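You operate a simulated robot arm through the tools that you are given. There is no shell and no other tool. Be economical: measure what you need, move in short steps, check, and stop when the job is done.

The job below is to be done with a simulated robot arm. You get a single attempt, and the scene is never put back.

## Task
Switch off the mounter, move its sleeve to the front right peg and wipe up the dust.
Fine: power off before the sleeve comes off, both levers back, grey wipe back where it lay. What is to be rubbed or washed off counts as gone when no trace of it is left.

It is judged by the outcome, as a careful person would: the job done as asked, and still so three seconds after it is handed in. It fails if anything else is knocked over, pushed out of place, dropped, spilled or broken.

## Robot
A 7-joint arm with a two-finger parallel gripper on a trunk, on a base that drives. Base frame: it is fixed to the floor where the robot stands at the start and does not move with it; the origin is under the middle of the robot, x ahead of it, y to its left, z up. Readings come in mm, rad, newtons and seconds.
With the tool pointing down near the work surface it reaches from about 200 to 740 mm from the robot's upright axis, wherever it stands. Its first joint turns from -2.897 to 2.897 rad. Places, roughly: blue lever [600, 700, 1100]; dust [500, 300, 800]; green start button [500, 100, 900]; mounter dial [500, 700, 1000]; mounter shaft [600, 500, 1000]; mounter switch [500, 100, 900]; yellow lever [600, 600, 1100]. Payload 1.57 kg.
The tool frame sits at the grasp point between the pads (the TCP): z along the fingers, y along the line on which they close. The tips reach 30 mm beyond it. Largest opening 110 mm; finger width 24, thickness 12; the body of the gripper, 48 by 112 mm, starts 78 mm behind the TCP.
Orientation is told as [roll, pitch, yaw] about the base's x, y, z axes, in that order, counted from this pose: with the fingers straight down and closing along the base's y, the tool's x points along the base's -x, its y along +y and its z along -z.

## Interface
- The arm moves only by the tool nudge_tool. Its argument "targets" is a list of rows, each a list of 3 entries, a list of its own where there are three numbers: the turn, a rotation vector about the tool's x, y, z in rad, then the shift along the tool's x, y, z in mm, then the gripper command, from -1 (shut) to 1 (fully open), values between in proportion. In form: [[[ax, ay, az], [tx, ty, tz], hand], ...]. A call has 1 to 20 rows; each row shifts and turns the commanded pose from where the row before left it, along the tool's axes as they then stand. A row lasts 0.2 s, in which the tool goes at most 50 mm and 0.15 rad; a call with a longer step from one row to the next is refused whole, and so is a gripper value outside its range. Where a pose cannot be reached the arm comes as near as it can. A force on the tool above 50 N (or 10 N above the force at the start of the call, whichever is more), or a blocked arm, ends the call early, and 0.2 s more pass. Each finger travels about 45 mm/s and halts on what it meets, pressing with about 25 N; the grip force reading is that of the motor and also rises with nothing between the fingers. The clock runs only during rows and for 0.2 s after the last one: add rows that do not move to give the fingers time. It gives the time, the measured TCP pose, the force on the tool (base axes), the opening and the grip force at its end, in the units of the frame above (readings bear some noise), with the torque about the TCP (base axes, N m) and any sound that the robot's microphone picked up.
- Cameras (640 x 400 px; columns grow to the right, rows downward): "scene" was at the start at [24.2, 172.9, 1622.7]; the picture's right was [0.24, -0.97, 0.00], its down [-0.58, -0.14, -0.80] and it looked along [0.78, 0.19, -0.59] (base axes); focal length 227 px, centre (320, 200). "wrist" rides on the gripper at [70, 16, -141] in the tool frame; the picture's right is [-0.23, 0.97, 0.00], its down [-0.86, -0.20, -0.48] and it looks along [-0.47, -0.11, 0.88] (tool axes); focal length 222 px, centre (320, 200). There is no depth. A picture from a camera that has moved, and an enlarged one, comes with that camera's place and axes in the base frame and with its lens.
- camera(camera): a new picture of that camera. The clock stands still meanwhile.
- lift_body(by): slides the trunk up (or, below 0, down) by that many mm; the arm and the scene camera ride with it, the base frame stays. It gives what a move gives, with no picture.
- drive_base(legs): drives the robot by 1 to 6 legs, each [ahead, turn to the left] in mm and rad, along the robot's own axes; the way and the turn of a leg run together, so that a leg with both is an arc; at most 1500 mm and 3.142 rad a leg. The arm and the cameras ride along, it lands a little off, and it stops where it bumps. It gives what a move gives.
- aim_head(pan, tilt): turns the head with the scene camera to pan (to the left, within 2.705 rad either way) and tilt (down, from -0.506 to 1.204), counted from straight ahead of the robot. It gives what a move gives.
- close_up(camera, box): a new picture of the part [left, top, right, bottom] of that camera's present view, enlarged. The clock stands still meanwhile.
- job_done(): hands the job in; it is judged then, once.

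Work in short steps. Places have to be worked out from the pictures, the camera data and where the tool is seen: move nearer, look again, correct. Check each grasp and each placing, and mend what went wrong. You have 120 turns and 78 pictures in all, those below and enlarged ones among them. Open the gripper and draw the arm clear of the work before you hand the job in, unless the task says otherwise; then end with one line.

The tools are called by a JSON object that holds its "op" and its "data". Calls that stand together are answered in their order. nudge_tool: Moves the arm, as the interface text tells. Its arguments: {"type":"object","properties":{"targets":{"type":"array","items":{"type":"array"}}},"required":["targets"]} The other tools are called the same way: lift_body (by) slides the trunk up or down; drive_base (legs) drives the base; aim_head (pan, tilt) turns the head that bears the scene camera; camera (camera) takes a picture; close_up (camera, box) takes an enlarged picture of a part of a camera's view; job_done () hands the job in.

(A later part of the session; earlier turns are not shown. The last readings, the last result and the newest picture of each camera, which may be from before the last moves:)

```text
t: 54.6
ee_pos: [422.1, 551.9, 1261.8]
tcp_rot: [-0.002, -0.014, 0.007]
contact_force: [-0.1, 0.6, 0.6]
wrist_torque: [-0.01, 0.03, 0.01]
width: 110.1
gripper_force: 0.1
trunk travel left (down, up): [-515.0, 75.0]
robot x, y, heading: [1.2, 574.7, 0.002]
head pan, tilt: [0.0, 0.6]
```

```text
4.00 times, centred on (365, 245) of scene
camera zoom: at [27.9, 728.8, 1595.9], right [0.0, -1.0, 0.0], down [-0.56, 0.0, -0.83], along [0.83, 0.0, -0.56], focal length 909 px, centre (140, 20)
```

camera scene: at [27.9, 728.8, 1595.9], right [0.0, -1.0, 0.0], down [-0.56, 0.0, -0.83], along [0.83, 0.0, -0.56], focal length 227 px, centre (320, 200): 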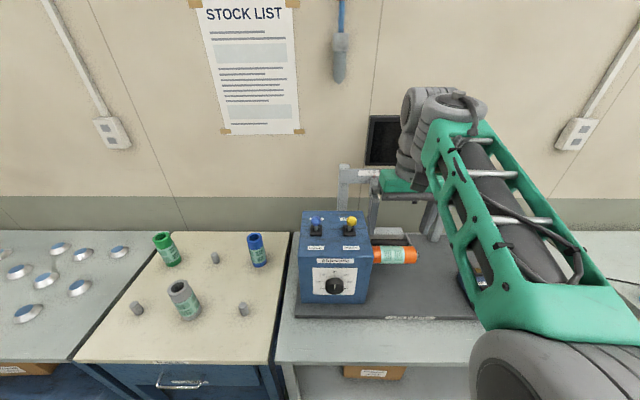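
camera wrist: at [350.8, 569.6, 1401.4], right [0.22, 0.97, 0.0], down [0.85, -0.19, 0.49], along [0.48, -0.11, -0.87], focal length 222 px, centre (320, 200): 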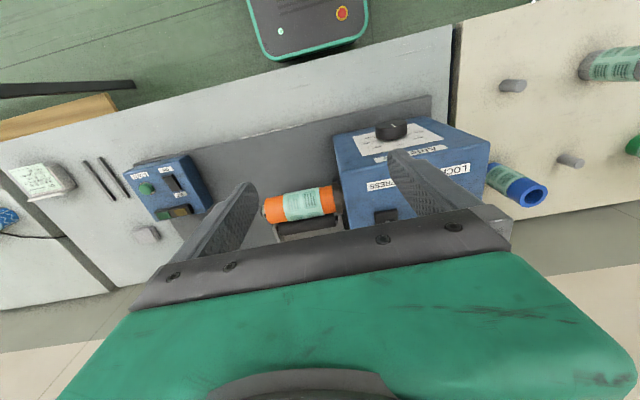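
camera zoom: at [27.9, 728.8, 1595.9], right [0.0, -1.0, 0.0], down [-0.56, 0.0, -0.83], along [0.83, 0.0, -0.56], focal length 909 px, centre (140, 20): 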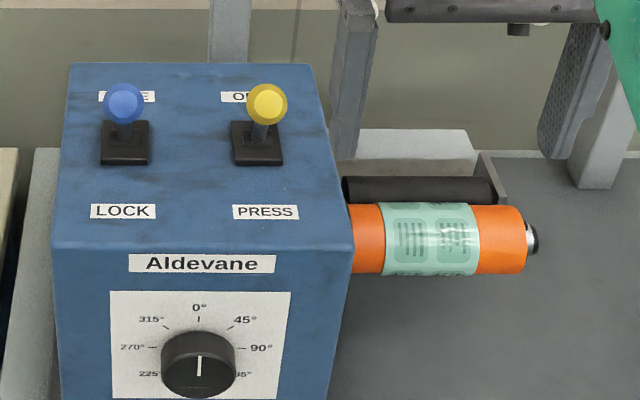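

Levers lean toward the robot: yellow knob ≈(570,632,1147), blue ≈(570,743,1147), pivots near x=620, z≈1065. I bring closed fingers in front of the yellow knob.

{"op": "nudge_tool", "data": {"targets": [[[0, 0.013, 0], [-25, 25, 10], -1], [[0, 0, 0], [-25, 25, 10], -1], [[0, 0, 0], [-25, 25, 20], -1], [[0, 0, 0], [-20, 5, 20], -1], [[0, 0, 0], [0, 0, 30], -1], [[0, 0, 0], [0, 0, 20], -1], [[0, 0, 0], [0, 0, 0], -1], [[0, 0, 0], [0, 0, 0], -1]]}}

{"op": "close_up", "data": {"camera": "scene", "box": [285, 175, 445, 275]}}

{"op": "close_up", "data": {"camera": "wrist", "box": [200, 60, 520, 260]}}

```text
t: 56.4
ee_pos: [516.0, 632.2, 1151.3]
tcp_rot: [-0.001, -0.001, 0.005]
contact_force: [0.2, -0.7, 0.8]
wrist_torque: [0.02, 0.0, -0.01]
width: 0.0
gripper_force: 21.2
trunk travel left (down, up): [-515.0, 75.0]
robot x, y, heading: [3.9, 574.2, 0.001]
head pan, tilt: [0.0, 0.6]
```

```text
4.00 times, centred on (365, 225) of scene
camera zoom: at [27.8, 728.7, 1595.9], right [0.0, -1.0, 0.0], down [-0.56, 0.0, -0.83], along [0.83, 0.0, -0.56], focal length 909 px, centre (140, 100)
```

zoom: 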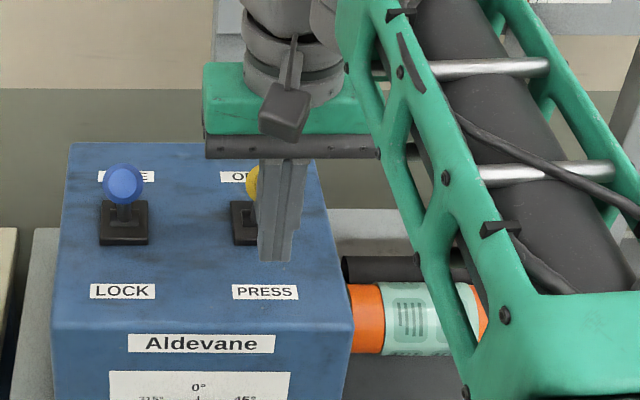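

```text
2.00 times, centred on (360, 160) of wrist
camera zoom: at [446.8, 649.4, 1292.1], right [0.22, 0.97, 0.0], down [0.85, -0.19, 0.48], along [0.47, -0.11, -0.88], focal length 444 px, centre (240, 280)
```

zoom: 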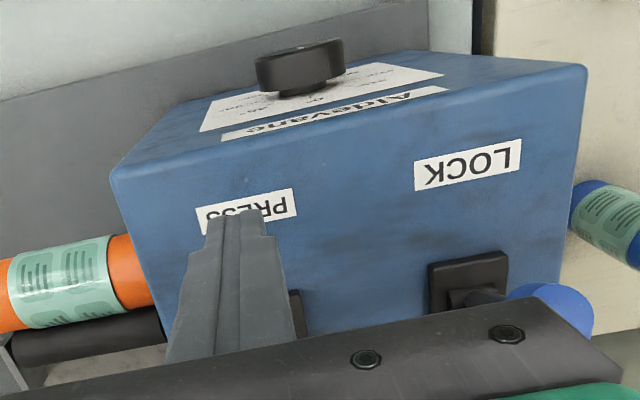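

The finger is ~5 mm right of the knob's centre; I shift left and push the yellow lever back toward OFF.

{"op": "nudge_tool", "data": {"targets": [[[0, 0, 0], [-10, 6, 0], -1], [[0, 0, 0], [-10, 0, 0], -1], [[0, 0, 0], [-10, 0, 0], -1], [[0, 0, 0], [-10, 0, 0], -1], [[0, 0, 0], [-10, 0, 0], -1], [[0, 0, 0], [-10, 0, 0], -1], [[0, 0, 0], [-10, 0, 0], -1], [[0, 0, 0], [-10, 0, 0], -1], [[0, 0, 0], [-10, 0, 0], -1], [[0, 0, 0], [-10, 0, 0], -1], [[0, 0, 0], [0, 0, 0], -1]]}}

{"op": "close_up", "data": {"camera": "scene", "box": [285, 175, 445, 275]}}

```text
t: 58.6
ee_pos: [603.9, 640.0, 1152.7]
tcp_rot: [-0.007, 0.018, 0.008]
contact_force: [-23.0, 0.0, 10.3]
wrist_torque: [-0.11, 0.62, -0.1]
width: 0.0
gripper_force: 21.8
trunk travel left (down, up): [-515.0, 75.0]
robot x, y, heading: [-2.9, 574.1, 0.002]
head pan, tilt: [0.0, 0.6]
stopped in row 10: the force on the tool passed its limit at 58 N (the readings are from after the stop); the commanded pose is now the measured one
```

```text
4.00 times, centred on (365, 225) of scene
camera zoom: at [20.9, 728.6, 1596.4], right [0.0, -1.0, 0.0], down [-0.56, 0.0, -0.83], along [0.83, 0.0, -0.56], focal length 909 px, centre (140, 100)
```

zoom: 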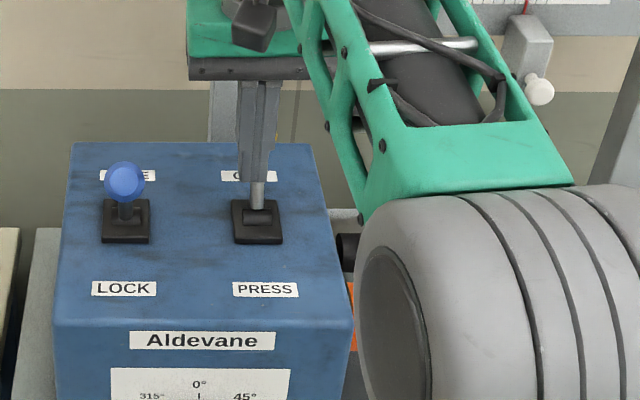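

The lever moved and then stopped hard (end stop). I back away to see where it stands.

{"op": "nudge_tool", "data": {"targets": [[[0, 0, 0], [20, 0, 0], -1], [[0, 0, 0], [35, 0, 0], -1], [[0, 0, 0], [40, 0, 0], -1], [[0, 0, 0], [0, 45, 0], -1], [[0, 0, 0], [0, 45, 0], -1], [[0, 0, 0], [0, 14, 0], -1], [[0, 0, 0], [0, 0, 0], -1]]}}

{"op": "close_up", "data": {"camera": "scene", "box": [285, 175, 445, 275]}}

```text
t: 60.2
ee_pos: [512.3, 743.6, 1150.2]
tcp_rot: [-0.006, 0.019, 0.007]
contact_force: [-0.1, 0.1, 0.5]
wrist_torque: [0.0, 0.03, 0.03]
width: 0.0
gripper_force: 21.3
trunk travel left (down, up): [-515.0, 75.0]
robot x, y, heading: [-4.5, 574.0, 0.005]
head pan, tilt: [0.0, 0.6]
```

```text
4.00 times, centred on (365, 225) of scene
camera zoom: at [27.0, 728.8, 1595.9], right [0.0, -1.0, 0.0], down [-0.56, 0.0, -0.83], along [0.83, 0.0, -0.56], focal length 909 px, centre (140, 100)
```

zoom: 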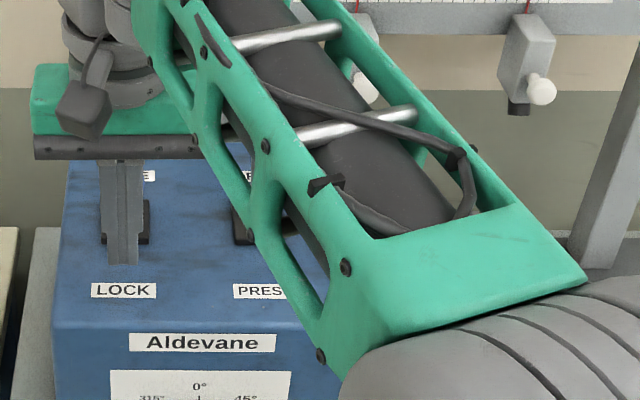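

Finger is aligned with the blue knob. I push it back the same way, stopping about where the yellow reached its stop.

{"op": "nudge_tool", "data": {"targets": [[[0, -0.019, 0], [-15, 0, 0], -1], [[0, 0, 0], [-10, 0, 0], -1], [[0, 0, 0], [-10, 0, 0], -1], [[0, 0, 0], [-10, 0, 0], -1], [[0, 0, 0], [-10, 0, 0], -1], [[0, 0, 0], [-10, 0, 0], -1], [[0, 0, 0], [-10, 0, 0], -1], [[0, 0, 0], [-8, 0, 0], -1], [[0, 0, 0], [-6, 0, 0], -1], [[0, 0, 0], [-6, 0, 0], -1], [[0, 0, 0], [0, 0, 0], -1]]}}

{"op": "nudge_tool", "data": {"targets": [[[0, 0, 0], [20, 0, 0], -1], [[0, 0, 0], [35, 0, 0], -1], [[0, 0, 0], [40, 0, -20], -1], [[0, 0, 0], [0, -45, -20], -1], [[0, 0, 0], [0, -45, -20], -1], [[0, 0, 0], [0, -45, -20], -1], [[0, 0, 0], [0, -45, 0], -1], [[0, 0, 0], [0, -45, 0], -1], [[0, 0, 0], [0, -45, 0], -1], [[0, 0, 0], [0, -45, 0], -1], [[0, 0, 0], [0, 0, 0], -1]]}}

{"op": "close_up", "data": {"camera": "scene", "box": [285, 175, 445, 275]}}

```text
t: 62.6
ee_pos: [601.6, 744.3, 1151.8]
tcp_rot: [-0.007, 0.001, 0.008]
contact_force: [-36.5, 7.8, 4.5]
wrist_torque: [0.19, 1.01, 0.06]
width: 0.2
gripper_force: 21.8
trunk travel left (down, up): [-515.0, 75.0]
robot x, y, heading: [1.2, 576.6, 0.001]
head pan, tilt: [0.0, 0.6]
```

```text
t: 65.0
ee_pos: [516.1, 427.9, 1232.0]
tcp_rot: [-0.006, 0.001, 0.007]
contact_force: [0.7, -0.4, -0.5]
wrist_torque: [0.02, -0.02, 0.0]
width: 0.0
gripper_force: 21.4
trunk travel left (down, up): [-515.0, 75.0]
robot x, y, heading: [-0.4, 575.5, 0.007]
head pan, tilt: [0.0, 0.6]
```

```text
4.00 times, centred on (365, 225) of scene
camera zoom: at [26.9, 728.6, 1595.9], right [0.0, -1.0, 0.0], down [-0.56, 0.0, -0.83], along [0.83, 0.0, -0.56], focal length 909 px, centre (140, 100)
```

zoom: 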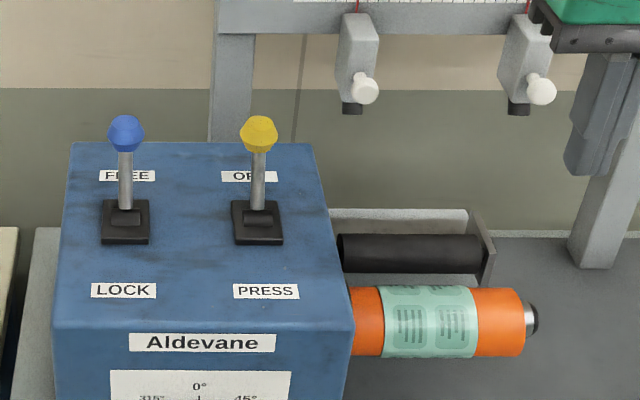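

Both levers are back (FREE / OFF) and the roller has drawn away from the sleeve. I check the gap with the wrist camera.

{"op": "close_up", "data": {"camera": "wrist", "box": [220, 60, 540, 260]}}

```text
2.00 times, centred on (380, 160) of wrist
camera zoom: at [445.8, 445.0, 1373.3], right [0.22, 0.98, -0.01], down [0.86, -0.19, 0.48], along [0.47, -0.11, -0.88], focal length 444 px, centre (200, 280)
```

zoom: 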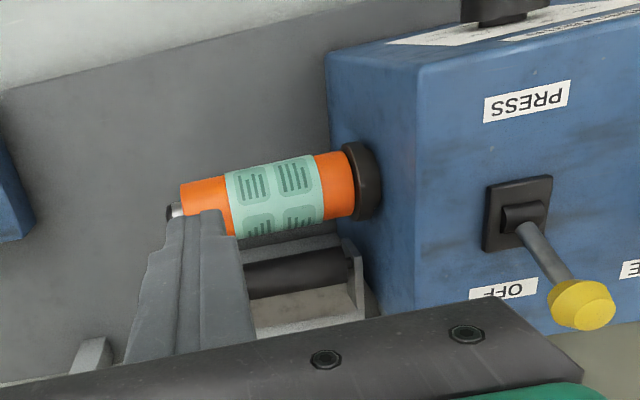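

Roller front is ~30 mm behind the sleeve: room for a finger. To pull the sleeve off toward -y within reach, I first shift the base to y≈380.

{"op": "drive_base", "data": {"legs": [[0, -1.571], [195, 0], [0, 1.571]]}}

{"op": "nudge_tool", "data": {"targets": [[[0, 0, -0.15], [0, 0, 0], -1], [[0, 0, -0.15], [0, 0, 0], -0.6], [[0, 0, -0.15], [0, 0, 0], -0.2], [[0, 0, -0.15], [0, 0, 0], 0.2], [[0, 0, -0.15], [0, 0, 0], 0.4], [[0, 0, -0.15], [0, 0, 0], 0.4], [[0, 0, -0.15], [0, 0, 0], 0.4], [[0, 0, -0.15], [0, 0, 0], 0.4], [[0, 0, -0.15], [0, 0, 0], 0.4], [[0, 0, -0.15], [0, 0, 0], 0.4], [[0, 0, -0.064], [0, 0, 0], 0.4], [[0, 0, 0], [0, 0, 0], 0.4]]}}

{"op": "camera", "data": {"camera": "scene"}}

```text
t: 74.2
ee_pos: [513.9, 235.9, 1232.8]
tcp_rot: [-0.005, 0.002, 0.012]
contact_force: [0.3, -0.2, -0.4]
wrist_torque: [0.01, 0.03, 0.0]
width: 0.0
gripper_force: 21.1
trunk travel left (down, up): [-515.0, 75.0]
robot x, y, heading: [-1.2, 366.6, 0.007]
head pan, tilt: [0.0, 0.6]
```

```text
t: 76.8
ee_pos: [515.5, 235.3, 1232.6]
tcp_rot: [0.001, 0.007, 1.576]
contact_force: [0.0, -0.3, -0.6]
wrist_torque: [-0.02, 0.01, 0.0]
width: 77.1
gripper_force: 0.1
trunk travel left (down, up): [-515.0, 75.0]
robot x, y, heading: [-3.2, 369.2, 0.007]
head pan, tilt: [0.0, 0.6]
```

```text
37 pictures are left
camera scene: at [25.9, 521.8, 1595.9], right [0.01, -1.0, 0.0], down [-0.56, 0.0, -0.83], along [0.83, 0.01, -0.56], focal length 227 px, centre (320, 200)
```

scene: 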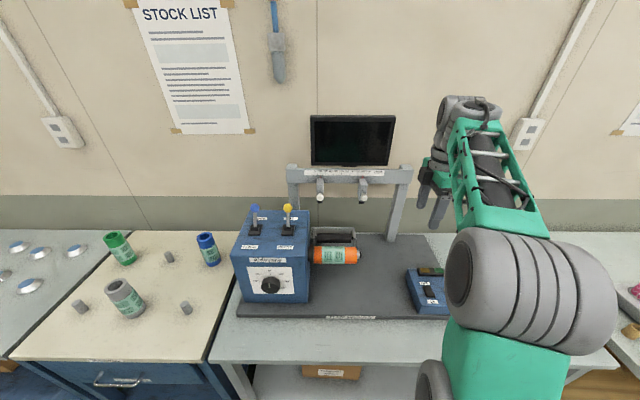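

Orientation reached. I now tilt the tool 45° toward +y and approach to ~130 mm short of the sleeve for a close look.

{"op": "nudge_tool", "data": {"targets": [[[0, -0.15, 0], [0, 0, 0], 0.4], [[0, -0.15, 0], [0, 0, 0], 0.4], [[0, -0.15, 0], [0, 0, 0], 0.4], [[0, -0.15, 0], [0, 0, 0], 0.4], [[0, -0.15, 0], [0, 0, 0], 0.4], [[0, -0.035, 0], [0, 0, 0], 0.4], [[0, 0, 0], [5, -15, 40], 0.4], [[0, 0, 0], [5, -15, 40], 0.4], [[0, 0, 0], [5, -15, 40], 0.4], [[0, 0, 0], [5, -15, 40], 0.4], [[0, 0, 0], [3, -12, 40], 0.4], [[0, 0, 0], [0, 0, 0], 0.4]]}}

{"op": "camera", "data": {"camera": "wrist"}}

{"op": "close_up", "data": {"camera": "scene", "box": [280, 180, 440, 280]}}

```text
t: 79.4
ee_pos: [590.3, 294.9, 1045.2]
tcp_rot: [0.011, -0.404, 1.571]
contact_force: [0.8, 0.7, 0.1]
wrist_torque: [0.03, -0.01, 0.01]
width: 77.3
gripper_force: 0.0
out of reach, approached as far as the arm can: row 3, 4, 5, 11
trunk travel left (down, up): [-515.0, 75.0]
robot x, y, heading: [-2.2, 367.8, 0.009]
head pan, tilt: [0.0, 0.6]
```

```text
36 pictures are left
camera wrist: at [576.1, 175.6, 1147.2], right [-0.97, 0.2, 0.1], down [0.2, 0.6, 0.77], along [0.1, 0.77, -0.63], focal length 222 px, centre (320, 200)
```

wrist: 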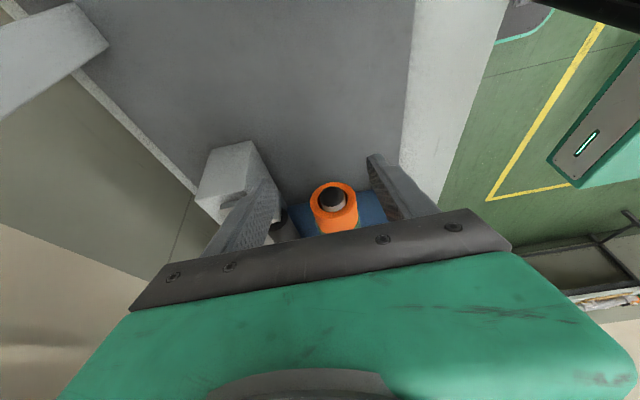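

```text
4.00 times, centred on (360, 230) of scene
camera zoom: at [25.9, 521.9, 1595.9], right [0.01, -1.0, 0.0], down [-0.56, 0.0, -0.83], along [0.83, 0.01, -0.56], focal length 909 px, centre (160, 80)
```

zoom: 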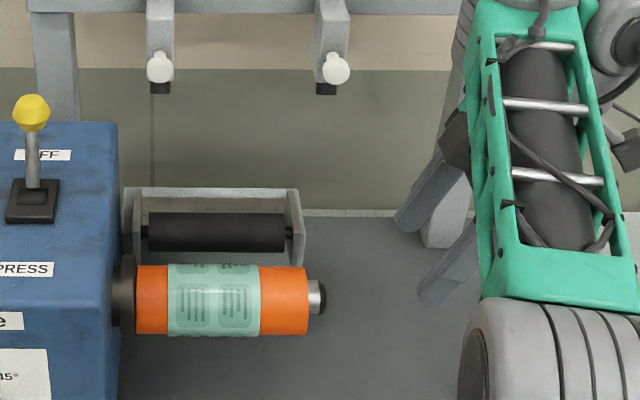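

Only 23° of tilt was reached up there. I try tilting further at this lower spot.

{"op": "nudge_tool", "data": {"targets": [[[0, -0.1, 0], [0, 0, 0], 0.4], [[0, -0.1, 0], [0, 0, 0], 0.4], [[0, -0.1, 0], [0, 0, 0], 0.4], [[0, 0, 0], [0, 0, 0], 0.4]]}}

```text
t: 80.4
ee_pos: [591.5, 295.8, 1044.1]
tcp_rot: [0.017, -0.429, 1.562]
contact_force: [0.1, 1.5, 0.7]
wrist_torque: [-0.01, 0.03, 0.0]
width: 76.7
gripper_force: 0.1
out of reach, approached as far as the arm can: row 1, 2, 3
trunk travel left (down, up): [-515.0, 75.0]
robot x, y, heading: [-2.4, 366.9, 0.005]
head pan, tilt: [0.0, 0.6]
```

The tilt limits at ~25°; that's still workable (at the peg the tool will point 20–25° below horizontal). I set 0.35 rad and test the far end of the pull path at this height.

{"op": "nudge_tool", "data": {"targets": [[[0.015, 0.075, 0], [0, 0, 0], 0.4], [[0, 0, 0], [29, 0, -10.6], 0.4], [[0, 0, 0], [0, 0, 0], 0.4]]}}

{"op": "nudge_tool", "data": {"targets": [[[0, 0, 0], [0, 0, 0], 0.4]]}}

```text
t: 81.2
ee_pos: [590.6, 263.3, 1043.4]
tcp_rot: [0.002, -0.352, 1.568]
contact_force: [0.6, -0.1, 0.5]
wrist_torque: [0.01, -0.02, 0.04]
width: 77.1
gripper_force: 0.1
trunk travel left (down, up): [-515.0, 75.0]
robot x, y, heading: [1.8, 369.6, 0.008]
head pan, tilt: [0.0, 0.6]
```

```text
t: 81.6
ee_pos: [590.2, 263.5, 1044.6]
tcp_rot: [0.002, -0.354, 1.566]
contact_force: [0.0, -0.5, -0.8]
wrist_torque: [0.01, 0.02, -0.03]
width: 77.1
gripper_force: 0.0
trunk travel left (down, up): [-515.0, 75.0]
robot x, y, heading: [-0.4, 366.4, 0.005]
head pan, tilt: [0.0, 0.6]
```

Fine there. I fly over the sleeve to (588,435,1080) and look at alignment.

{"op": "nudge_tool", "data": {"targets": [[[0, 0, 0], [-44, 0, 6], 0.4], [[0, 0, 0], [-44, 0, 6], 0.4], [[0, 0, 0], [-44, 0, 6], 0.4], [[0, 0, 0], [-42, 2, 7], 0.4], [[0, 0, 0], [0, 0, 0], 0.4]]}}

{"op": "camera", "data": {"camera": "wrist"}}

{"op": "close_up", "data": {"camera": "scene", "box": [260, 180, 420, 280]}}

```text
t: 82.8
ee_pos: [588.7, 436.1, 1081.0]
tcp_rot: [0.002, -0.353, 1.566]
contact_force: [0.6, -0.1, 0.0]
wrist_torque: [-0.04, -0.03, 0.02]
width: 77.0
gripper_force: 0.0
trunk travel left (down, up): [-515.0, 75.0]
robot x, y, heading: [-0.3, 369.0, 0.007]
head pan, tilt: [0.0, 0.6]
```

```text
34 pictures are left
camera wrist: at [572.1, 322.1, 1190.2], right [-0.97, 0.22, 0.08], down [0.2, 0.64, 0.74], along [0.11, 0.74, -0.66], focal length 222 px, centre (320, 200)
```

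wrist: 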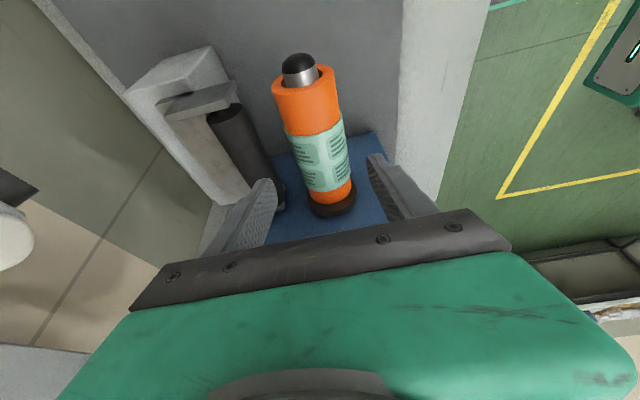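

```text
4.00 times, centred on (340, 230) of scene
camera zoom: at [26.0, 522.0, 1595.9], right [0.01, -1.0, 0.0], down [-0.56, 0.0, -0.83], along [0.83, 0.01, -0.56], focal length 909 px, centre (240, 80)
```

zoom: 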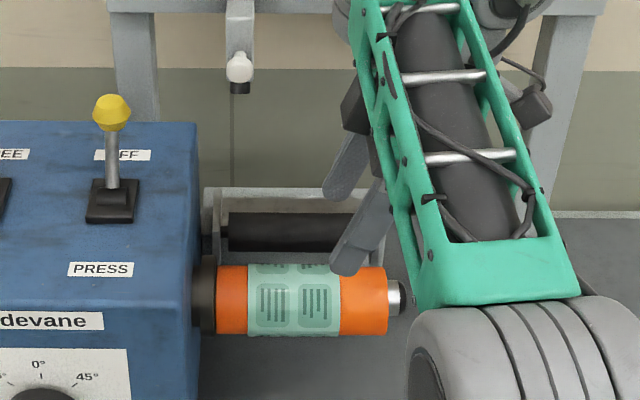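

Sleeve axis ≈ x 587, z 973, diameter ~63; the fingers (78 mm open) fit with ~12 mm to the roller. I descend to 30 mm short and check.

{"op": "nudge_tool", "data": {"targets": [[[0, 0, 0], [4, 1.7, 22], 0.43], [[0, 0, 0], [4, 0, 22], 0.43], [[0, 0, 0], [4, 0, 22], 0.43], [[0, 0, 0], [2, 0, 10], 0.43], [[0, 0, 0], [0, 0, 0], 0.43]]}}

{"op": "camera", "data": {"camera": "wrist"}}

{"op": "close_up", "data": {"camera": "scene", "box": [260, 180, 420, 280]}}

```text
t: 84.0
ee_pos: [613.2, 436.2, 1044.8]
tcp_rot: [0.009, -0.351, 1.565]
contact_force: [-0.9, 0.3, 0.3]
wrist_torque: [-0.02, -0.02, 0.04]
width: 78.9
gripper_force: 0.1
out of reach, approached as far as the arm can: row 1, 2, 3, 4
trunk travel left (down, up): [-515.0, 75.0]
robot x, y, heading: [-2.2, 366.5, 0.005]
head pan, tilt: [0.0, 0.6]
```

```text
32 pictures are left
camera wrist: at [598.6, 322.7, 1153.7], right [-0.97, 0.22, 0.09], down [0.21, 0.64, 0.74], along [0.1, 0.74, -0.66], focal length 222 px, centre (320, 200)
```

wrist: 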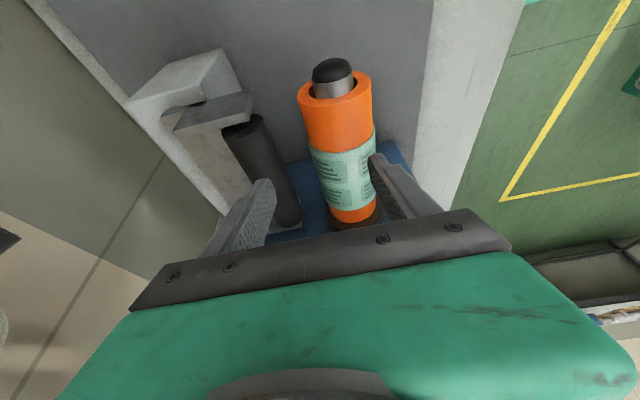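

```text
4.00 times, centred on (340, 230) of scene
camera zoom: at [26.0, 521.8, 1595.9], right [0.01, -1.0, 0.0], down [-0.56, 0.0, -0.83], along [0.83, 0.01, -0.56], focal length 909 px, centre (240, 80)
```

zoom: 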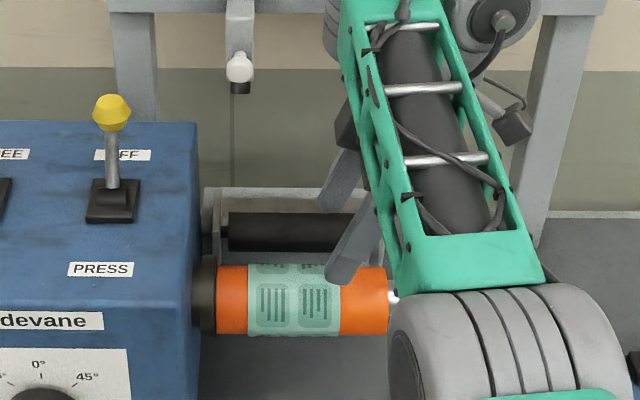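

The arm can't descend here with this tilt (it drifted +25 mm in x). I go back up, take the tilt out, and try the descent with the tool straight down.

{"op": "nudge_tool", "data": {"targets": [[[0, 0, 0], [0, 0, -30], 0.43], [[0, 0.12, 0], [0, 10, -10], 0.43], [[0, 0.12, 0], [0, 10, 0], 0.43], [[0, 0.11, 0], [0, 5, 0], 0.43], [[0, 0, 0], [0, 0, 0], 0.43]]}}

```text
t: 85.2
ee_pos: [587.7, 422.9, 1081.8]
tcp_rot: [0.002, -0.001, 1.565]
contact_force: [-0.4, -0.4, 0.1]
wrist_torque: [-0.03, 0.0, 0.02]
width: 78.6
gripper_force: 0.0
trunk travel left (down, up): [-515.0, 75.0]
robot x, y, heading: [1.0, 366.0, 0.005]
head pan, tilt: [0.0, 0.6]
```

Straight down now. I move to y=440 and descend part way, checking reach.

{"op": "nudge_tool", "data": {"targets": [[[0, 0, 0.006], [-17, 0.5, 15], 0.43], [[0, 0, 0], [0, 0, 20], 0.43], [[0, 0, 0], [0, 0, 15], 0.43], [[0, 0, 0], [0, 0, 0], 0.43]]}}

{"op": "camera", "data": {"camera": "wrist"}}

```text
t: 86.2
ee_pos: [588.9, 437.6, 1031.6]
tcp_rot: [0.001, -0.004, 1.561]
contact_force: [0.0, -0.5, -0.3]
wrist_torque: [0.01, 0.01, -0.03]
width: 78.6
gripper_force: 0.0
trunk travel left (down, up): [-515.0, 75.0]
robot x, y, heading: [1.3, 367.9, 0.007]
head pan, tilt: [0.0, 0.6]
```

```text
30 pictures are left
camera wrist: at [571.7, 370.1, 1172.8], right [-0.97, 0.24, 0.0], down [0.21, 0.85, 0.48], along [0.11, 0.47, -0.88], focal length 222 px, centre (320, 200)
```

wrist: 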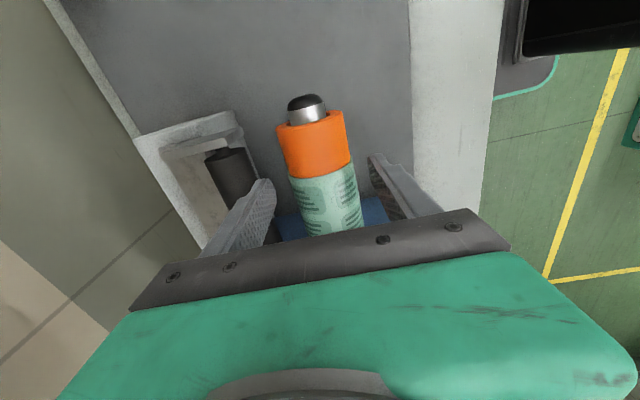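

Aligned (sleeve axis x≈587). I descend to the axis height z≈975.

{"op": "nudge_tool", "data": {"targets": [[[0, 0, 0.008], [0, 1.5, 15], 0.43], [[0, 0, 0], [0, 0, 15], 0.43], [[0, 0, 0], [0, 0, 15], 0.43], [[0, 0, 0], [0, 0, 12], 0.43], [[0, 0, 0], [0, 0, 0], 0.43]]}}

{"op": "close_up", "data": {"camera": "scene", "box": [260, 180, 420, 280]}}

```text
t: 87.4
ee_pos: [600.0, 440.2, 998.7]
tcp_rot: [0.009, 0.0, 1.552]
contact_force: [-7.4, -1.2, 2.9]
wrist_torque: [-0.05, 0.09, 0.1]
width: 79.5
gripper_force: 0.4
out of reach, approached as far as the arm can: row 2, 3, 4
trunk travel left (down, up): [-515.0, 75.0]
robot x, y, heading: [-1.4, 366.7, 0.007]
head pan, tilt: [0.0, 0.6]
```

```text
4.00 times, centred on (340, 230) of scene
camera zoom: at [24.6, 521.6, 1596.0], right [0.01, -1.0, 0.0], down [-0.56, 0.0, -0.83], along [0.83, 0.01, -0.56], focal length 909 px, centre (240, 80)
```

zoom: 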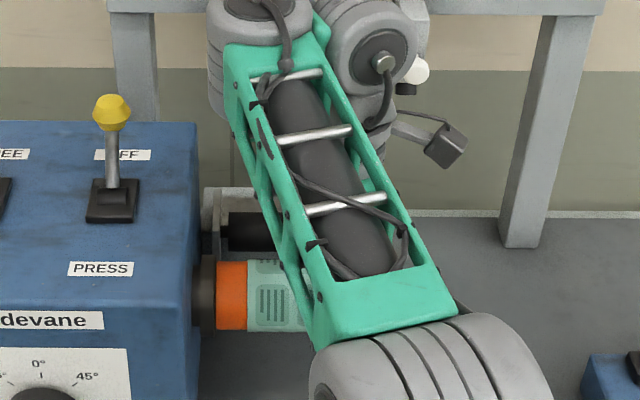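

Same limit: the trunk is too high for this. I rise clear, then lower the trunk 170 mm so the arm works higher relative to its shoulder.

{"op": "nudge_tool", "data": {"targets": [[[0, 0, 0], [0, 10, -20], 0.43], [[0, 0, 0], [0, 2, -40], 0.43], [[0, 0, 0], [0, 0, -45], 0.43], [[0, 0, 0], [0, 0, -45], 0.43], [[0, 0, 0], [0, 0, -45], 0.43], [[0, 0, 0], [0, 0, -20], 0.43], [[0, 0, 0], [0, 0, 0], 0.43]]}}

{"op": "lift_body", "data": {"by": -170}}

```text
t: 89.0
ee_pos: [587.4, 441.3, 1215.1]
tcp_rot: [0.001, -0.005, 1.551]
contact_force: [0.6, -0.5, 0.1]
wrist_torque: [-0.01, 0.0, -0.05]
width: 79.0
gripper_force: 0.0
trunk travel left (down, up): [-515.0, 75.0]
robot x, y, heading: [1.9, 364.3, 0.01]
head pan, tilt: [0.0, 0.6]
```

```text
t: 91.0
ee_pos: [588.6, 441.5, 1045.1]
tcp_rot: [0.002, -0.003, 1.552]
contact_force: [-0.3, -0.4, -0.2]
wrist_torque: [0.0, 0.04, 0.02]
width: 78.9
gripper_force: 0.0
trunk travel left (down, up): [-345.0, 245.0]
robot x, y, heading: [-0.6, 364.4, 0.003]
head pan, tilt: [0.0, 0.6]
```

Now I retry a tilt here (0.35 rad) before descending.

{"op": "nudge_tool", "data": {"targets": [[[0, -0.12, 0.01], [0, 0, -5], 0.43], [[0, -0.12, 0.008], [0, 0, 0], 0.43], [[0, -0.11, 0], [0, 0, 0], 0.43], [[0, -0.12, 0], [0, 0, 0], 0.43], [[0, -0.12, 0], [0, 0, 0], 0.43], [[0, 0, 0], [0, 0, 0], 0.43]]}}

```text
t: 92.4
ee_pos: [588.9, 440.5, 1050.3]
tcp_rot: [0.003, -0.414, 1.531]
contact_force: [0.2, 0.0, -0.4]
wrist_torque: [-0.01, 0.0, 0.03]
width: 78.6
gripper_force: 0.1
out of reach, approached as far as the arm can: row 4, 5
trunk travel left (down, up): [-345.0, 245.0]
robot x, y, heading: [-3.4, 368.0, 0.006]
head pan, tilt: [0.0, 0.6]
```

I settle on 0.33 rad tilt, correct the yaw, and descend toward the axis, watching reach.

{"op": "nudge_tool", "data": {"targets": [[[-0.015, 0.084, -0.037], [0, 0, 0], 0.43], [[0, 0, 0], [6, 2, 22], 0.43], [[0, 0, 0], [5, 0, 20], 0.43], [[0, 0, 0], [5, 0, 18], 0.43], [[0, 0, 0], [0, 0, 0], 0.43]]}}

{"op": "camera", "data": {"camera": "wrist"}}

```text
t: 93.6
ee_pos: [586.3, 445.7, 987.5]
tcp_rot: [0.002, -0.33, 1.572]
contact_force: [-0.4, -0.1, 0.0]
wrist_torque: [-0.02, 0.05, -0.03]
width: 78.7
gripper_force: 0.1
trunk travel left (down, up): [-345.0, 245.0]
robot x, y, heading: [-2.3, 369.1, 0.006]
head pan, tilt: [0.0, 0.6]
```

```text
28 pictures are left
camera wrist: at [572.5, 334.9, 1098.7], right [-0.97, 0.21, 0.08], down [0.2, 0.66, 0.73], along [0.1, 0.72, -0.68], focal length 222 px, centre (320, 200)
```

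wrist: 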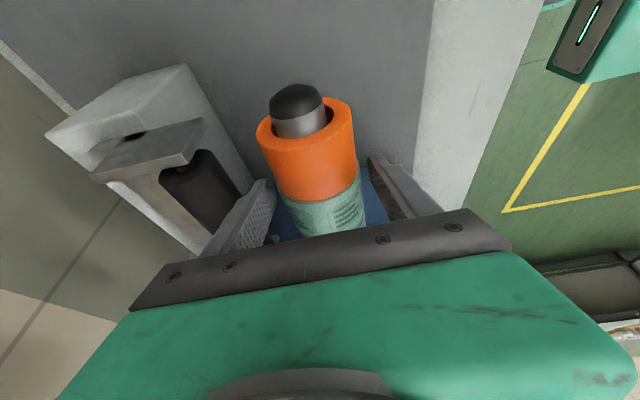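

Fingers straddle the sleeve nicely. I lower 5 mm more and close.

{"op": "nudge_tool", "data": {"targets": [[[0, 0, 0], [1.5, 0, 5], 0.43], [[0, 0, 0], [0, 0, 0], 0.2], [[0, 0, 0], [0, 0, 0], 0.0], [[0, 0, 0], [0, 0, 0], -0.2], [[0, 0, 0], [0, 0, 0], -0.3], [[0, 0, 0], [0, 0, 0], -0.3]]}}

```text
t: 95.0
ee_pos: [587.7, 446.7, 982.5]
tcp_rot: [0.006, -0.327, 1.572]
contact_force: [2.3, 0.1, -0.1]
wrist_torque: [0.03, -0.02, -0.23]
width: 63.2
gripper_force: 25.5
trunk travel left (down, up): [-345.0, 245.0]
robot x, y, heading: [-2.0, 365.8, 0.007]
head pan, tilt: [0.0, 0.6]
```

Gripped at 63 mm. I pull it off along -y in small steps, watching the force.

{"op": "nudge_tool", "data": {"targets": [[[0, 0, 0], [9.5, 0, -3.25], -0.3], [[0, 0, 0], [9.5, 0, -3.25], -0.3], [[0, 0, 0], [9.5, 0, -3.25], -0.3], [[0, 0, 0], [0, 0, 0], -0.3]]}}

{"op": "close_up", "data": {"camera": "scene", "box": [240, 140, 440, 265]}}

```text
t: 96.0
ee_pos: [586.9, 416.0, 980.7]
tcp_rot: [0.006, -0.328, 1.572]
contact_force: [0.7, 0.6, -0.1]
wrist_torque: [-0.02, 0.01, -0.09]
width: 63.2
gripper_force: 25.2
trunk travel left (down, up): [-345.0, 245.0]
robot x, y, heading: [-1.7, 368.4, 0.004]
head pan, tilt: [0.0, 0.6]
```

```text
3.20 times, centred on (340, 202) of scene
camera zoom: at [26.3, 521.8, 1425.9], right [0.01, -1.0, 0.0], down [-0.57, 0.0, -0.82], along [0.82, 0.01, -0.57], focal length 727 px, centre (256, 192)
```

zoom: 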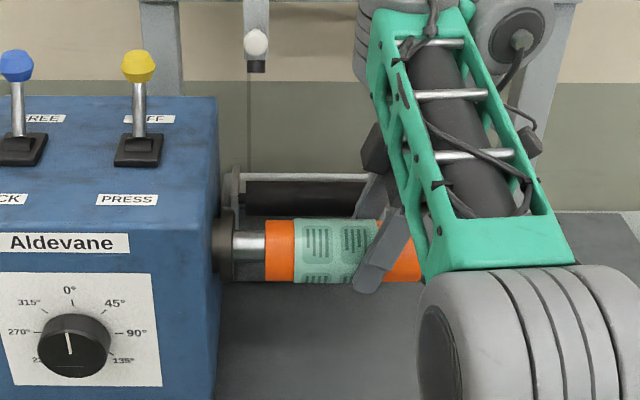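

The sleeve slides freely, shaft visible. I continue pulling 165 mm.

{"op": "nudge_tool", "data": {"targets": [[[0, 0, 0], [14.2, 0, -4.9], -0.3], [[0, 0, 0], [14.2, 0, -4.9], -0.3], [[0, 0, 0], [14.2, 0, -4.9], -0.3], [[0, 0, 0], [14.2, 0, -4.9], -0.3], [[0, 0, 0], [14.2, 0, -4.9], -0.3], [[0, 0, 0], [14.2, 0, -4.9], -0.3], [[0, 0, 0], [14.2, 0, -4.9], -0.3], [[0, 0, 0], [14.2, 0, -4.9], -0.3], [[0, 0, 0], [14.2, 0, -4.9], -0.3], [[0, 0, 0], [14.2, 0, -4.9], -0.3], [[0, 0, 0], [14.2, 0, -4.9], -0.3], [[0, 0, 0], [0, 0, 0], -0.3]]}}

{"op": "close_up", "data": {"camera": "scene", "box": [260, 140, 460, 265]}}

```text
t: 98.6
ee_pos: [587.4, 251.5, 982.6]
tcp_rot: [0.005, -0.331, 1.574]
contact_force: [0.6, 0.0, -0.6]
wrist_torque: [-0.11, 0.01, -0.03]
width: 63.7
gripper_force: 25.3
trunk travel left (down, up): [-345.0, 245.0]
robot x, y, heading: [-1.3, 369.1, 0.002]
head pan, tilt: [0.0, 0.6]
```

```text
3.20 times, centred on (360, 202) of scene
camera zoom: at [26.3, 521.5, 1425.9], right [0.01, -1.0, 0.0], down [-0.57, 0.0, -0.82], along [0.82, 0.01, -0.57], focal length 727 px, centre (192, 192)
```

zoom: 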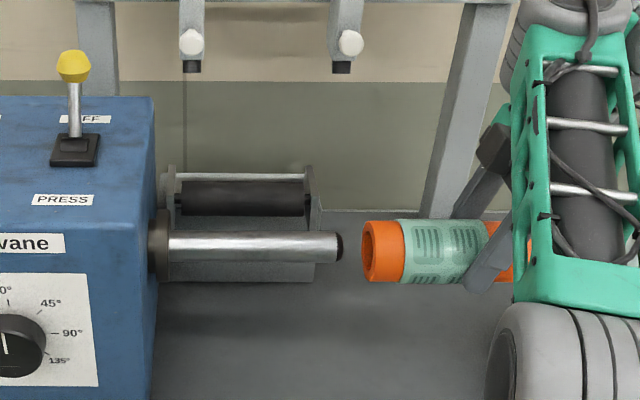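

The sleeve is off the shaft. I raise it 80 mm and draw it back 60 mm, then begin turning it upright (tool toward forward-down).

{"op": "nudge_tool", "data": {"targets": [[[0, 0, 0], [-12, 0, -36], -0.3], [[0, 0, 0], [-13, 20, -38], -0.3], [[0, 0, 0], [0, 40, 0], -0.3], [[0.05, 0.0807, -0.1024], [0, 0, 0], -0.3], [[0.05, 0.0807, -0.1024], [0, 0, 0], -0.3], [[0.05, 0.0807, -0.1024], [0, 0, 0], -0.3], [[0.05, 0.0807, -0.1024], [0, 0, 0], -0.3], [[0.05, 0.0807, -0.1024], [0, 0, 0], -0.3], [[0, 0, 0], [0, 0, 0], -0.3]]}}

{"op": "camera", "data": {"camera": "scene"}}

```text
t: 100.6
ee_pos: [522.4, 251.8, 1056.9]
tcp_rot: [-0.297, 0.153, 2.018]
contact_force: [0.3, -0.7, -3.9]
wrist_torque: [-0.06, -0.01, -0.01]
width: 63.3
gripper_force: 25.0
out of reach, approached as far as the arm can: row 2
trunk travel left (down, up): [-345.0, 245.0]
robot x, y, heading: [0.4, 367.9, 0.007]
head pan, tilt: [0.0, 0.6]
```

```text
25 pictures are left
camera scene: at [26.0, 521.8, 1425.9], right [0.01, -1.0, 0.0], down [-0.56, 0.0, -0.83], along [0.83, 0.01, -0.56], focal length 227 px, centre (320, 200)
```

scene: 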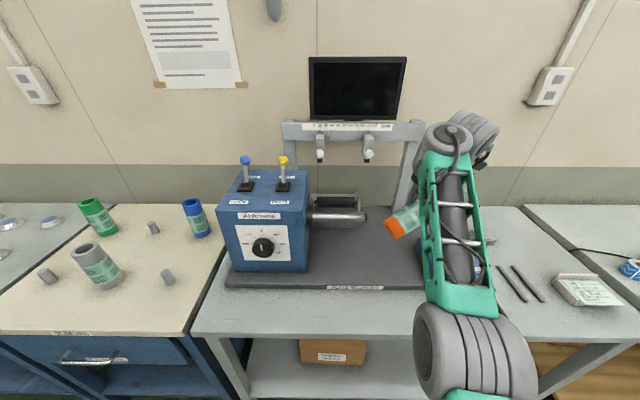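

Sleeve held well, going the right way. I continue the rotation for the remaining ten steps.

{"op": "nudge_tool", "data": {"targets": [[[0.05, 0.0807, -0.1024], [0, 0, 0], -0.3], [[0.05, 0.0807, -0.1024], [0, 0, 0], -0.3], [[0.05, 0.0807, -0.1024], [0, 0, 0], -0.3], [[0.05, 0.0807, -0.1024], [0, 0, 0], -0.3], [[0.05, 0.0807, -0.1024], [0, 0, 0], -0.3], [[0, 0, 0], [0, 0, 0], -0.3]]}}

{"op": "nudge_tool", "data": {"targets": [[[0.05, 0.0807, -0.1024], [0, 0, 0], -0.3], [[0.05, 0.0807, -0.1024], [0, 0, 0], -0.3], [[0.05, 0.0807, -0.1024], [0, 0, 0], -0.3], [[0.05, 0.0807, -0.1024], [0, 0, 0], -0.3], [[0.05, 0.0807, -0.1024], [0, 0, 0], -0.3], [[0, 0, 0], [0, 0, 0], -0.3]]}}

```text
t: 102.0
ee_pos: [555.2, 264.4, 1106.4]
tcp_rot: [-0.372, 0.597, 2.314]
contact_force: [-0.4, -0.3, -3.5]
wrist_torque: [-0.04, -0.02, -0.01]
width: 62.9
gripper_force: 25.1
out of reach, approached as far as the arm can: row 1, 2, 3, 4
trunk travel left (down, up): [-345.0, 245.0]
robot x, y, heading: [-2.6, 364.8, 0.012]
head pan, tilt: [0.0, 0.6]
```

```text
t: 102.6
ee_pos: [581.0, 276.6, 989.0]
tcp_rot: [-0.25, 0.604, 2.588]
contact_force: [0.0, 0.6, -3.6]
wrist_torque: [-0.04, 0.0, -0.01]
width: 63.3
gripper_force: 24.9
trunk travel left (down, up): [-345.0, 245.0]
robot x, y, heading: [-4.4, 367.2, 0.005]
head pan, tilt: [0.0, 0.6]
stopped in row 3: the arm was blocked; the commanded pose is now the measured one
```

The arm got into an awkward configuration and was blocked. I look before continuing.

{"op": "camera", "data": {"camera": "scene"}}

```text
24 pictures are left
camera scene: at [26.3, 521.7, 1423.9], right [0.01, -1.0, 0.0], down [-0.57, 0.0, -0.82], along [0.82, 0.01, -0.57], focal length 227 px, centre (320, 200)
```

scene: 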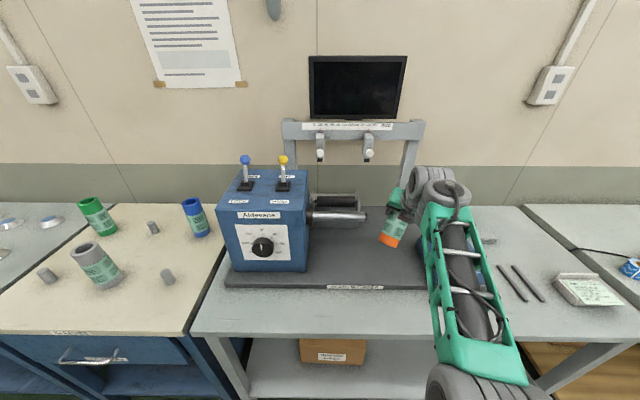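

The wrist seems near its roll limit in this yaw direction, so an upright placing from this grasp is infeasible. I'll turn back, slide the sleeve partly onto the shaft, and regrasp with the opposite yaw. First back off and rotate back.

{"op": "nudge_tool", "data": {"targets": [[[0, 0, 0], [22.2, 11.5, -18.5], -0.3], [[0, 0, 0], [22.2, 11.5, -18.5], -0.3], [[-0.0355, -0.0717, 0.1147], [0, 0, 0], -0.3], [[-0.0355, -0.0717, 0.1147], [0, 0, 0], -0.3], [[-0.0355, -0.0717, 0.1147], [0, 0, 0], -0.3], [[-0.0355, -0.0717, 0.1147], [0, 0, 0], -0.3], [[-0.0355, -0.0717, 0.1147], [0, 0, 0], -0.3], [[0, 0, 0], [0, 0, 0], -0.3]]}}

```text
t: 104.4
ee_pos: [582.2, 241.6, 1045.9]
tcp_rot: [-0.253, 0.111, 2.095]
contact_force: [0.1, -0.1, -4.1]
wrist_torque: [-0.08, -0.01, -0.03]
width: 63.3
gripper_force: 24.9
trunk travel left (down, up): [-345.0, 245.0]
robot x, y, heading: [1.3, 368.2, 0.005]
head pan, tilt: [0.0, 0.6]
```

The reversal works. Remaining five rotation steps.

{"op": "nudge_tool", "data": {"targets": [[[-0.0355, -0.0717, 0.1147], [0, 0, 0], -0.3], [[-0.0355, -0.0717, 0.1147], [0, 0, 0], -0.3], [[-0.0355, -0.0717, 0.1147], [0, 0, 0], -0.3], [[-0.0355, -0.0717, 0.1147], [0, 0, 0], -0.3], [[-0.0355, -0.0717, 0.1147], [0, 0, 0], -0.3], [[0, 0, 0], [0, 0, 0], -0.3]]}}

{"op": "close_up", "data": {"camera": "scene", "box": [260, 140, 460, 265]}}

```text
t: 105.8
ee_pos: [527.4, 262.0, 954.7]
tcp_rot: [-0.047, -0.29, 1.633]
contact_force: [0.3, -1.3, -4.2]
wrist_torque: [-0.11, 0.03, 0.0]
width: 63.2
gripper_force: 25.0
out of reach, approached as far as the arm can: row 1, 2, 3, 4, 5
trunk travel left (down, up): [-345.0, 245.0]
robot x, y, heading: [1.2, 368.1, 0.004]
head pan, tilt: [0.0, 0.6]
```

```text
3.20 times, centred on (360, 202) of scene
camera zoom: at [26.5, 521.4, 1425.9], right [0.01, -1.0, 0.0], down [-0.57, 0.0, -0.82], along [0.82, 0.01, -0.57], focal length 727 px, centre (192, 192)
```

zoom: 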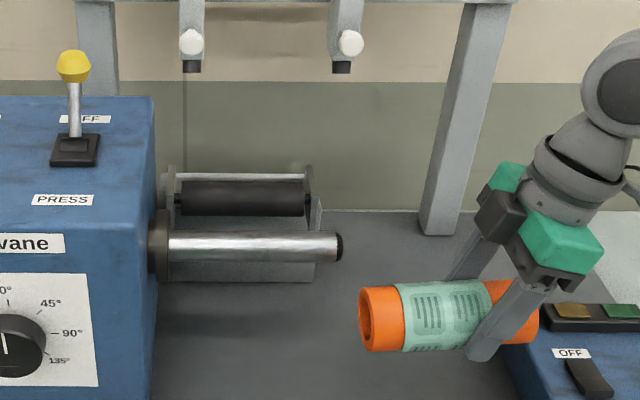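

The IK drifted (527,262,955); the sleeve is still held, clear of the panel. I raise it and steer back to the shaft line in two checks.

{"op": "nudge_tool", "data": {"targets": [[[0, 0, 0], [-9, 0, -28], -0.3], [[0, 0, 0], [-9, 0, -28], -0.3], [[0, 0, 0], [10, -20, -3], -0.3], [[0, 0, 0], [10, -20, -3], -0.3], [[0, 0, 0], [0, -20, 0], -0.3], [[0, 0, 0], [0, 0, 0], -0.3]]}}

{"op": "camera", "data": {"camera": "scene"}}

```text
t: 107.2
ee_pos: [542.6, 268.2, 949.4]
tcp_rot: [-0.05, -0.287, 1.635]
contact_force: [0.8, -0.7, -3.9]
wrist_torque: [-0.13, 0.0, 0.0]
width: 63.2
gripper_force: 25.4
out of reach, approached as far as the arm can: row 1, 2, 3, 4, 5
trunk travel left (down, up): [-345.0, 245.0]
robot x, y, heading: [-0.4, 362.4, 0.007]
head pan, tilt: [0.0, 0.6]
```

```text
22 pictures are left
camera scene: at [26.4, 521.7, 1425.9], right [0.01, -1.0, 0.0], down [-0.57, 0.0, -0.82], along [0.82, 0.01, -0.57], focal length 227 px, centre (320, 200)
```

scene: 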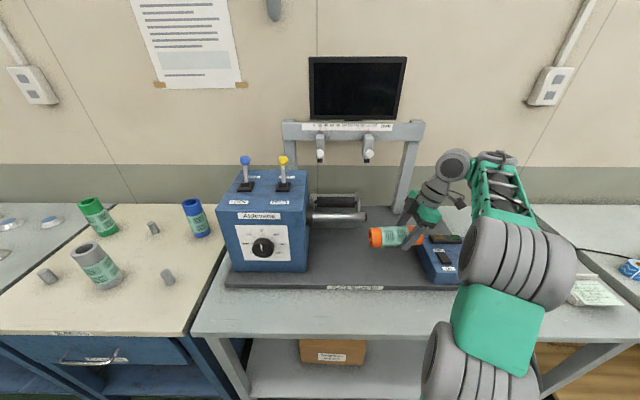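

The arm is in a cramped configuration. I raise the trunk for clearance, then unwind the yaw toward 0, which should relieve the joint limit.

{"op": "lift_body", "data": {"by": 130}}

{"op": "nudge_tool", "data": {"targets": [[[0.042, 0, 0.13], [0, 0, 0], -0.3], [[0.042, 0, 0.13], [0, 0, 0], -0.3], [[0.042, 0, 0.13], [0, 0, 0], -0.3], [[0.042, 0, 0.13], [0, 0, 0], -0.3], [[0, 0, 0], [0, 0, 0], -0.3]]}}

```text
t: 108.8
ee_pos: [543.5, 270.0, 1078.5]
tcp_rot: [-0.052, -0.286, 1.636]
contact_force: [0.0, 0.4, -3.2]
wrist_torque: [-0.1, 0.02, -0.02]
width: 63.2
gripper_force: 25.2
trunk travel left (down, up): [-475.0, 115.0]
robot x, y, heading: [-0.3, 368.2, 0.013]
head pan, tilt: [0.0, 0.6]
```

```text
t: 110.0
ee_pos: [542.7, 269.3, 1079.7]
tcp_rot: [-0.054, -0.317, 1.088]
contact_force: [0.1, 0.6, -3.9]
wrist_torque: [-0.09, 0.05, 0.0]
width: 63.3
gripper_force: 24.9
trunk travel left (down, up): [-475.0, 115.0]
robot x, y, heading: [0.1, 365.0, 0.007]
head pan, tilt: [0.0, 0.6]
```

Works. Continue unwinding yaw to about 0.

{"op": "nudge_tool", "data": {"targets": [[[0.042, 0, 0.13], [0, 0, 0], -0.3], [[0.042, 0, 0.13], [0, 0, 0], -0.3], [[0.042, 0, 0.13], [0, 0, 0], -0.3], [[0.042, 0, 0.13], [0, 0, 0], -0.3], [[0.042, 0, 0.13], [0, 0, 0], -0.3], [[0.042, 0, 0.13], [0, 0, 0], -0.3], [[0.042, 0, 0.13], [0, 0, 0], -0.3], [[0.042, 0, 0.13], [0, 0, 0], -0.3], [[0, 0, 0], [0, 0, 0], -0.3]]}}

{"op": "camera", "data": {"camera": "scene"}}

```text
t: 112.0
ee_pos: [541.8, 267.8, 1079.5]
tcp_rot: [-0.023, -0.363, -0.014]
contact_force: [-0.4, 0.3, -3.8]
wrist_torque: [0.0, 0.1, 0.0]
width: 63.4
gripper_force: 25.1
trunk travel left (down, up): [-475.0, 115.0]
robot x, y, heading: [-0.6, 367.5, 0.005]
head pan, tilt: [0.0, 0.6]
```

```text
21 pictures are left
camera scene: at [26.2, 521.8, 1555.9], right [0.01, -1.0, 0.0], down [-0.57, 0.0, -0.82], along [0.82, 0.01, -0.57], focal length 227 px, centre (320, 200)
```

scene: 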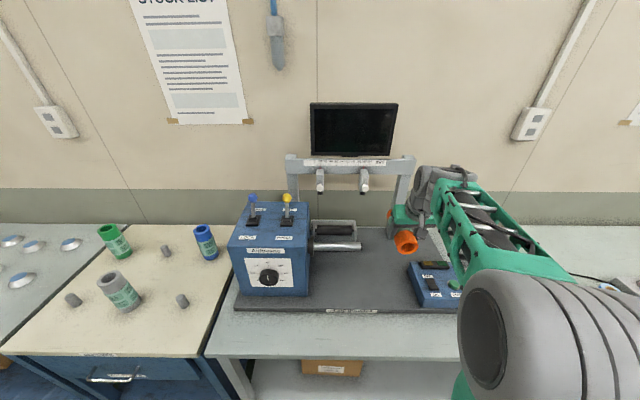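

Arm is relaxed again. The joint limit lies on the +yaw side, so I roll the tool the other way (+z, by π total) to get the upright pose with camera on top, no regrasp needed. First half now.

{"op": "nudge_tool", "data": {"targets": [[[0, 0, 0.15], [0, 0, 0], -0.3], [[0, 0, 0.15], [0, 0, 0], -0.3], [[0, 0, 0.15], [0, 0, 0], -0.3], [[0, 0, 0.15], [0, 0, 0], -0.3], [[0, 0, 0.15], [0, 0, 0], -0.3], [[0, 0, 0.15], [0, 0, 0], -0.3], [[0, 0, 0.15], [0, 0, 0], -0.3], [[0, 0, 0.15], [0, 0, 0], -0.3], [[0, 0, 0.15], [0, 0, 0], -0.3], [[0, 0, 0.15], [0, 0, 0], -0.3], [[0, 0, 0], [0, 0, 0], -0.3]]}}

{"op": "nudge_tool", "data": {"targets": [[[0, 0, 0.15], [0, 0, 0], -0.3], [[0, 0, 0.15], [0, 0, 0], -0.3], [[0, 0, 0.15], [0, 0, 0], -0.3], [[0, 0, 0.15], [0, 0, 0], -0.3], [[0, 0, 0.15], [0, 0, 0], -0.3], [[0, 0, 0.15], [0, 0, 0], -0.3], [[0, 0, 0], [0, 0, 0], -0.3]]}}

```text
t: 114.4
ee_pos: [542.6, 270.3, 1078.5]
tcp_rot: [0.362, -0.047, -1.523]
contact_force: [-0.3, -0.5, -3.6]
wrist_torque: [0.07, 0.06, -0.01]
width: 63.2
gripper_force: 24.9
trunk travel left (down, up): [-475.0, 115.0]
robot x, y, heading: [-1.9, 366.5, 0.006]
head pan, tilt: [0.0, 0.6]
```

```text
t: 116.0
ee_pos: [542.9, 269.9, 1078.7]
tcp_rot: [0.265, 0.251, -2.381]
contact_force: [0.1, 1.3, -4.0]
wrist_torque: [0.08, -0.03, 0.02]
width: 63.2
gripper_force: 24.7
trunk travel left (down, up): [-475.0, 115.0]
robot x, y, heading: [1.4, 370.0, 0.007]
head pan, tilt: [0.0, 0.6]
```

No limit hit. Remaining 0.75 rad of roll, then begin pitching forward.

{"op": "nudge_tool", "data": {"targets": [[[0, 0, 0.15], [0, 0, 0], -0.3], [[0, 0, 0.15], [0, 0, 0], -0.3], [[0, 0, 0.15], [0, 0, 0], -0.3], [[0, 0, 0.15], [0, 0, 0], -0.3], [[0, 0, 0.14], [0, 0, 0], -0.3], [[0, 0, 0], [0, 0, 0], -0.3]]}}

```text
t: 117.4
ee_pos: [542.0, 268.4, 1078.8]
tcp_rot: [0.022, 0.364, 3.131]
contact_force: [0.2, 0.2, -3.6]
wrist_torque: [0.01, -0.06, -0.01]
width: 63.3
gripper_force: 25.1
trunk travel left (down, up): [-475.0, 115.0]
robot x, y, heading: [-2.7, 368.4, 0.008]
head pan, tilt: [0.0, 0.6]
```

Now pitch the tool forward by 0.876 rad (about tool y) to stand the sleeve upright.

{"op": "nudge_tool", "data": {"targets": [[[0.022, 0.14, 0], [0, 0, 0], -0.3], [[0, 0.146, 0], [0, 0, 0], -0.3], [[0, 0.146, 0], [0, 0, 0], -0.3], [[0, 0, 0], [0, 0, 0], -0.3]]}}

{"op": "nudge_tool", "data": {"targets": [[[0, 0.146, 0], [0, 0, 0], -0.3], [[0, 0.146, 0], [0, 0, 0], -0.3], [[0, 0.146, 0], [0, 0, 0], -0.3], [[0, 0, 0], [0, 0, 0], -0.3]]}}

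{"op": "camera", "data": {"camera": "scene"}}

```text
t: 118.4
ee_pos: [542.3, 270.3, 1080.0]
tcp_rot: [0.004, 0.796, 3.137]
contact_force: [-0.2, 0.0, -3.8]
wrist_torque: [0.02, 0.0, 0.03]
width: 63.0
gripper_force: 24.7
trunk travel left (down, up): [-475.0, 115.0]
robot x, y, heading: [-4.4, 366.2, 0.005]
head pan, tilt: [0.0, 0.6]
```

```text
t: 119.4
ee_pos: [542.9, 270.4, 1079.6]
tcp_rot: [0.005, 1.235, 3.14]
contact_force: [-0.3, -0.3, -3.4]
wrist_torque: [-0.01, 0.03, 0.0]
width: 63.3
gripper_force: 24.7
trunk travel left (down, up): [-475.0, 115.0]
robot x, y, heading: [1.7, 366.7, 0.007]
head pan, tilt: [0.0, 0.6]
```

```text
20 pictures are left
camera scene: at [26.3, 521.7, 1555.9], right [0.01, -1.0, 0.0], down [-0.57, 0.0, -0.82], along [0.82, 0.01, -0.57], focal length 227 px, centre (320, 200)
```

scene: 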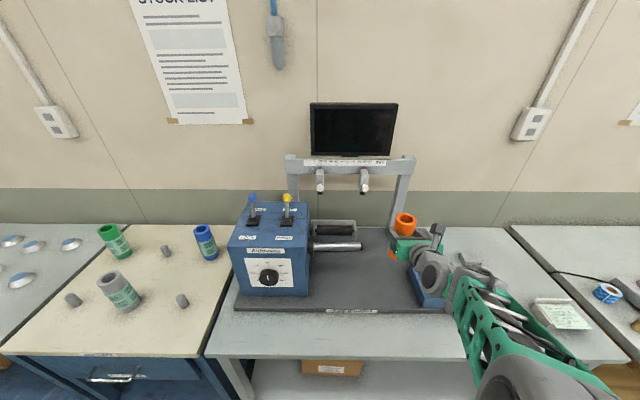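

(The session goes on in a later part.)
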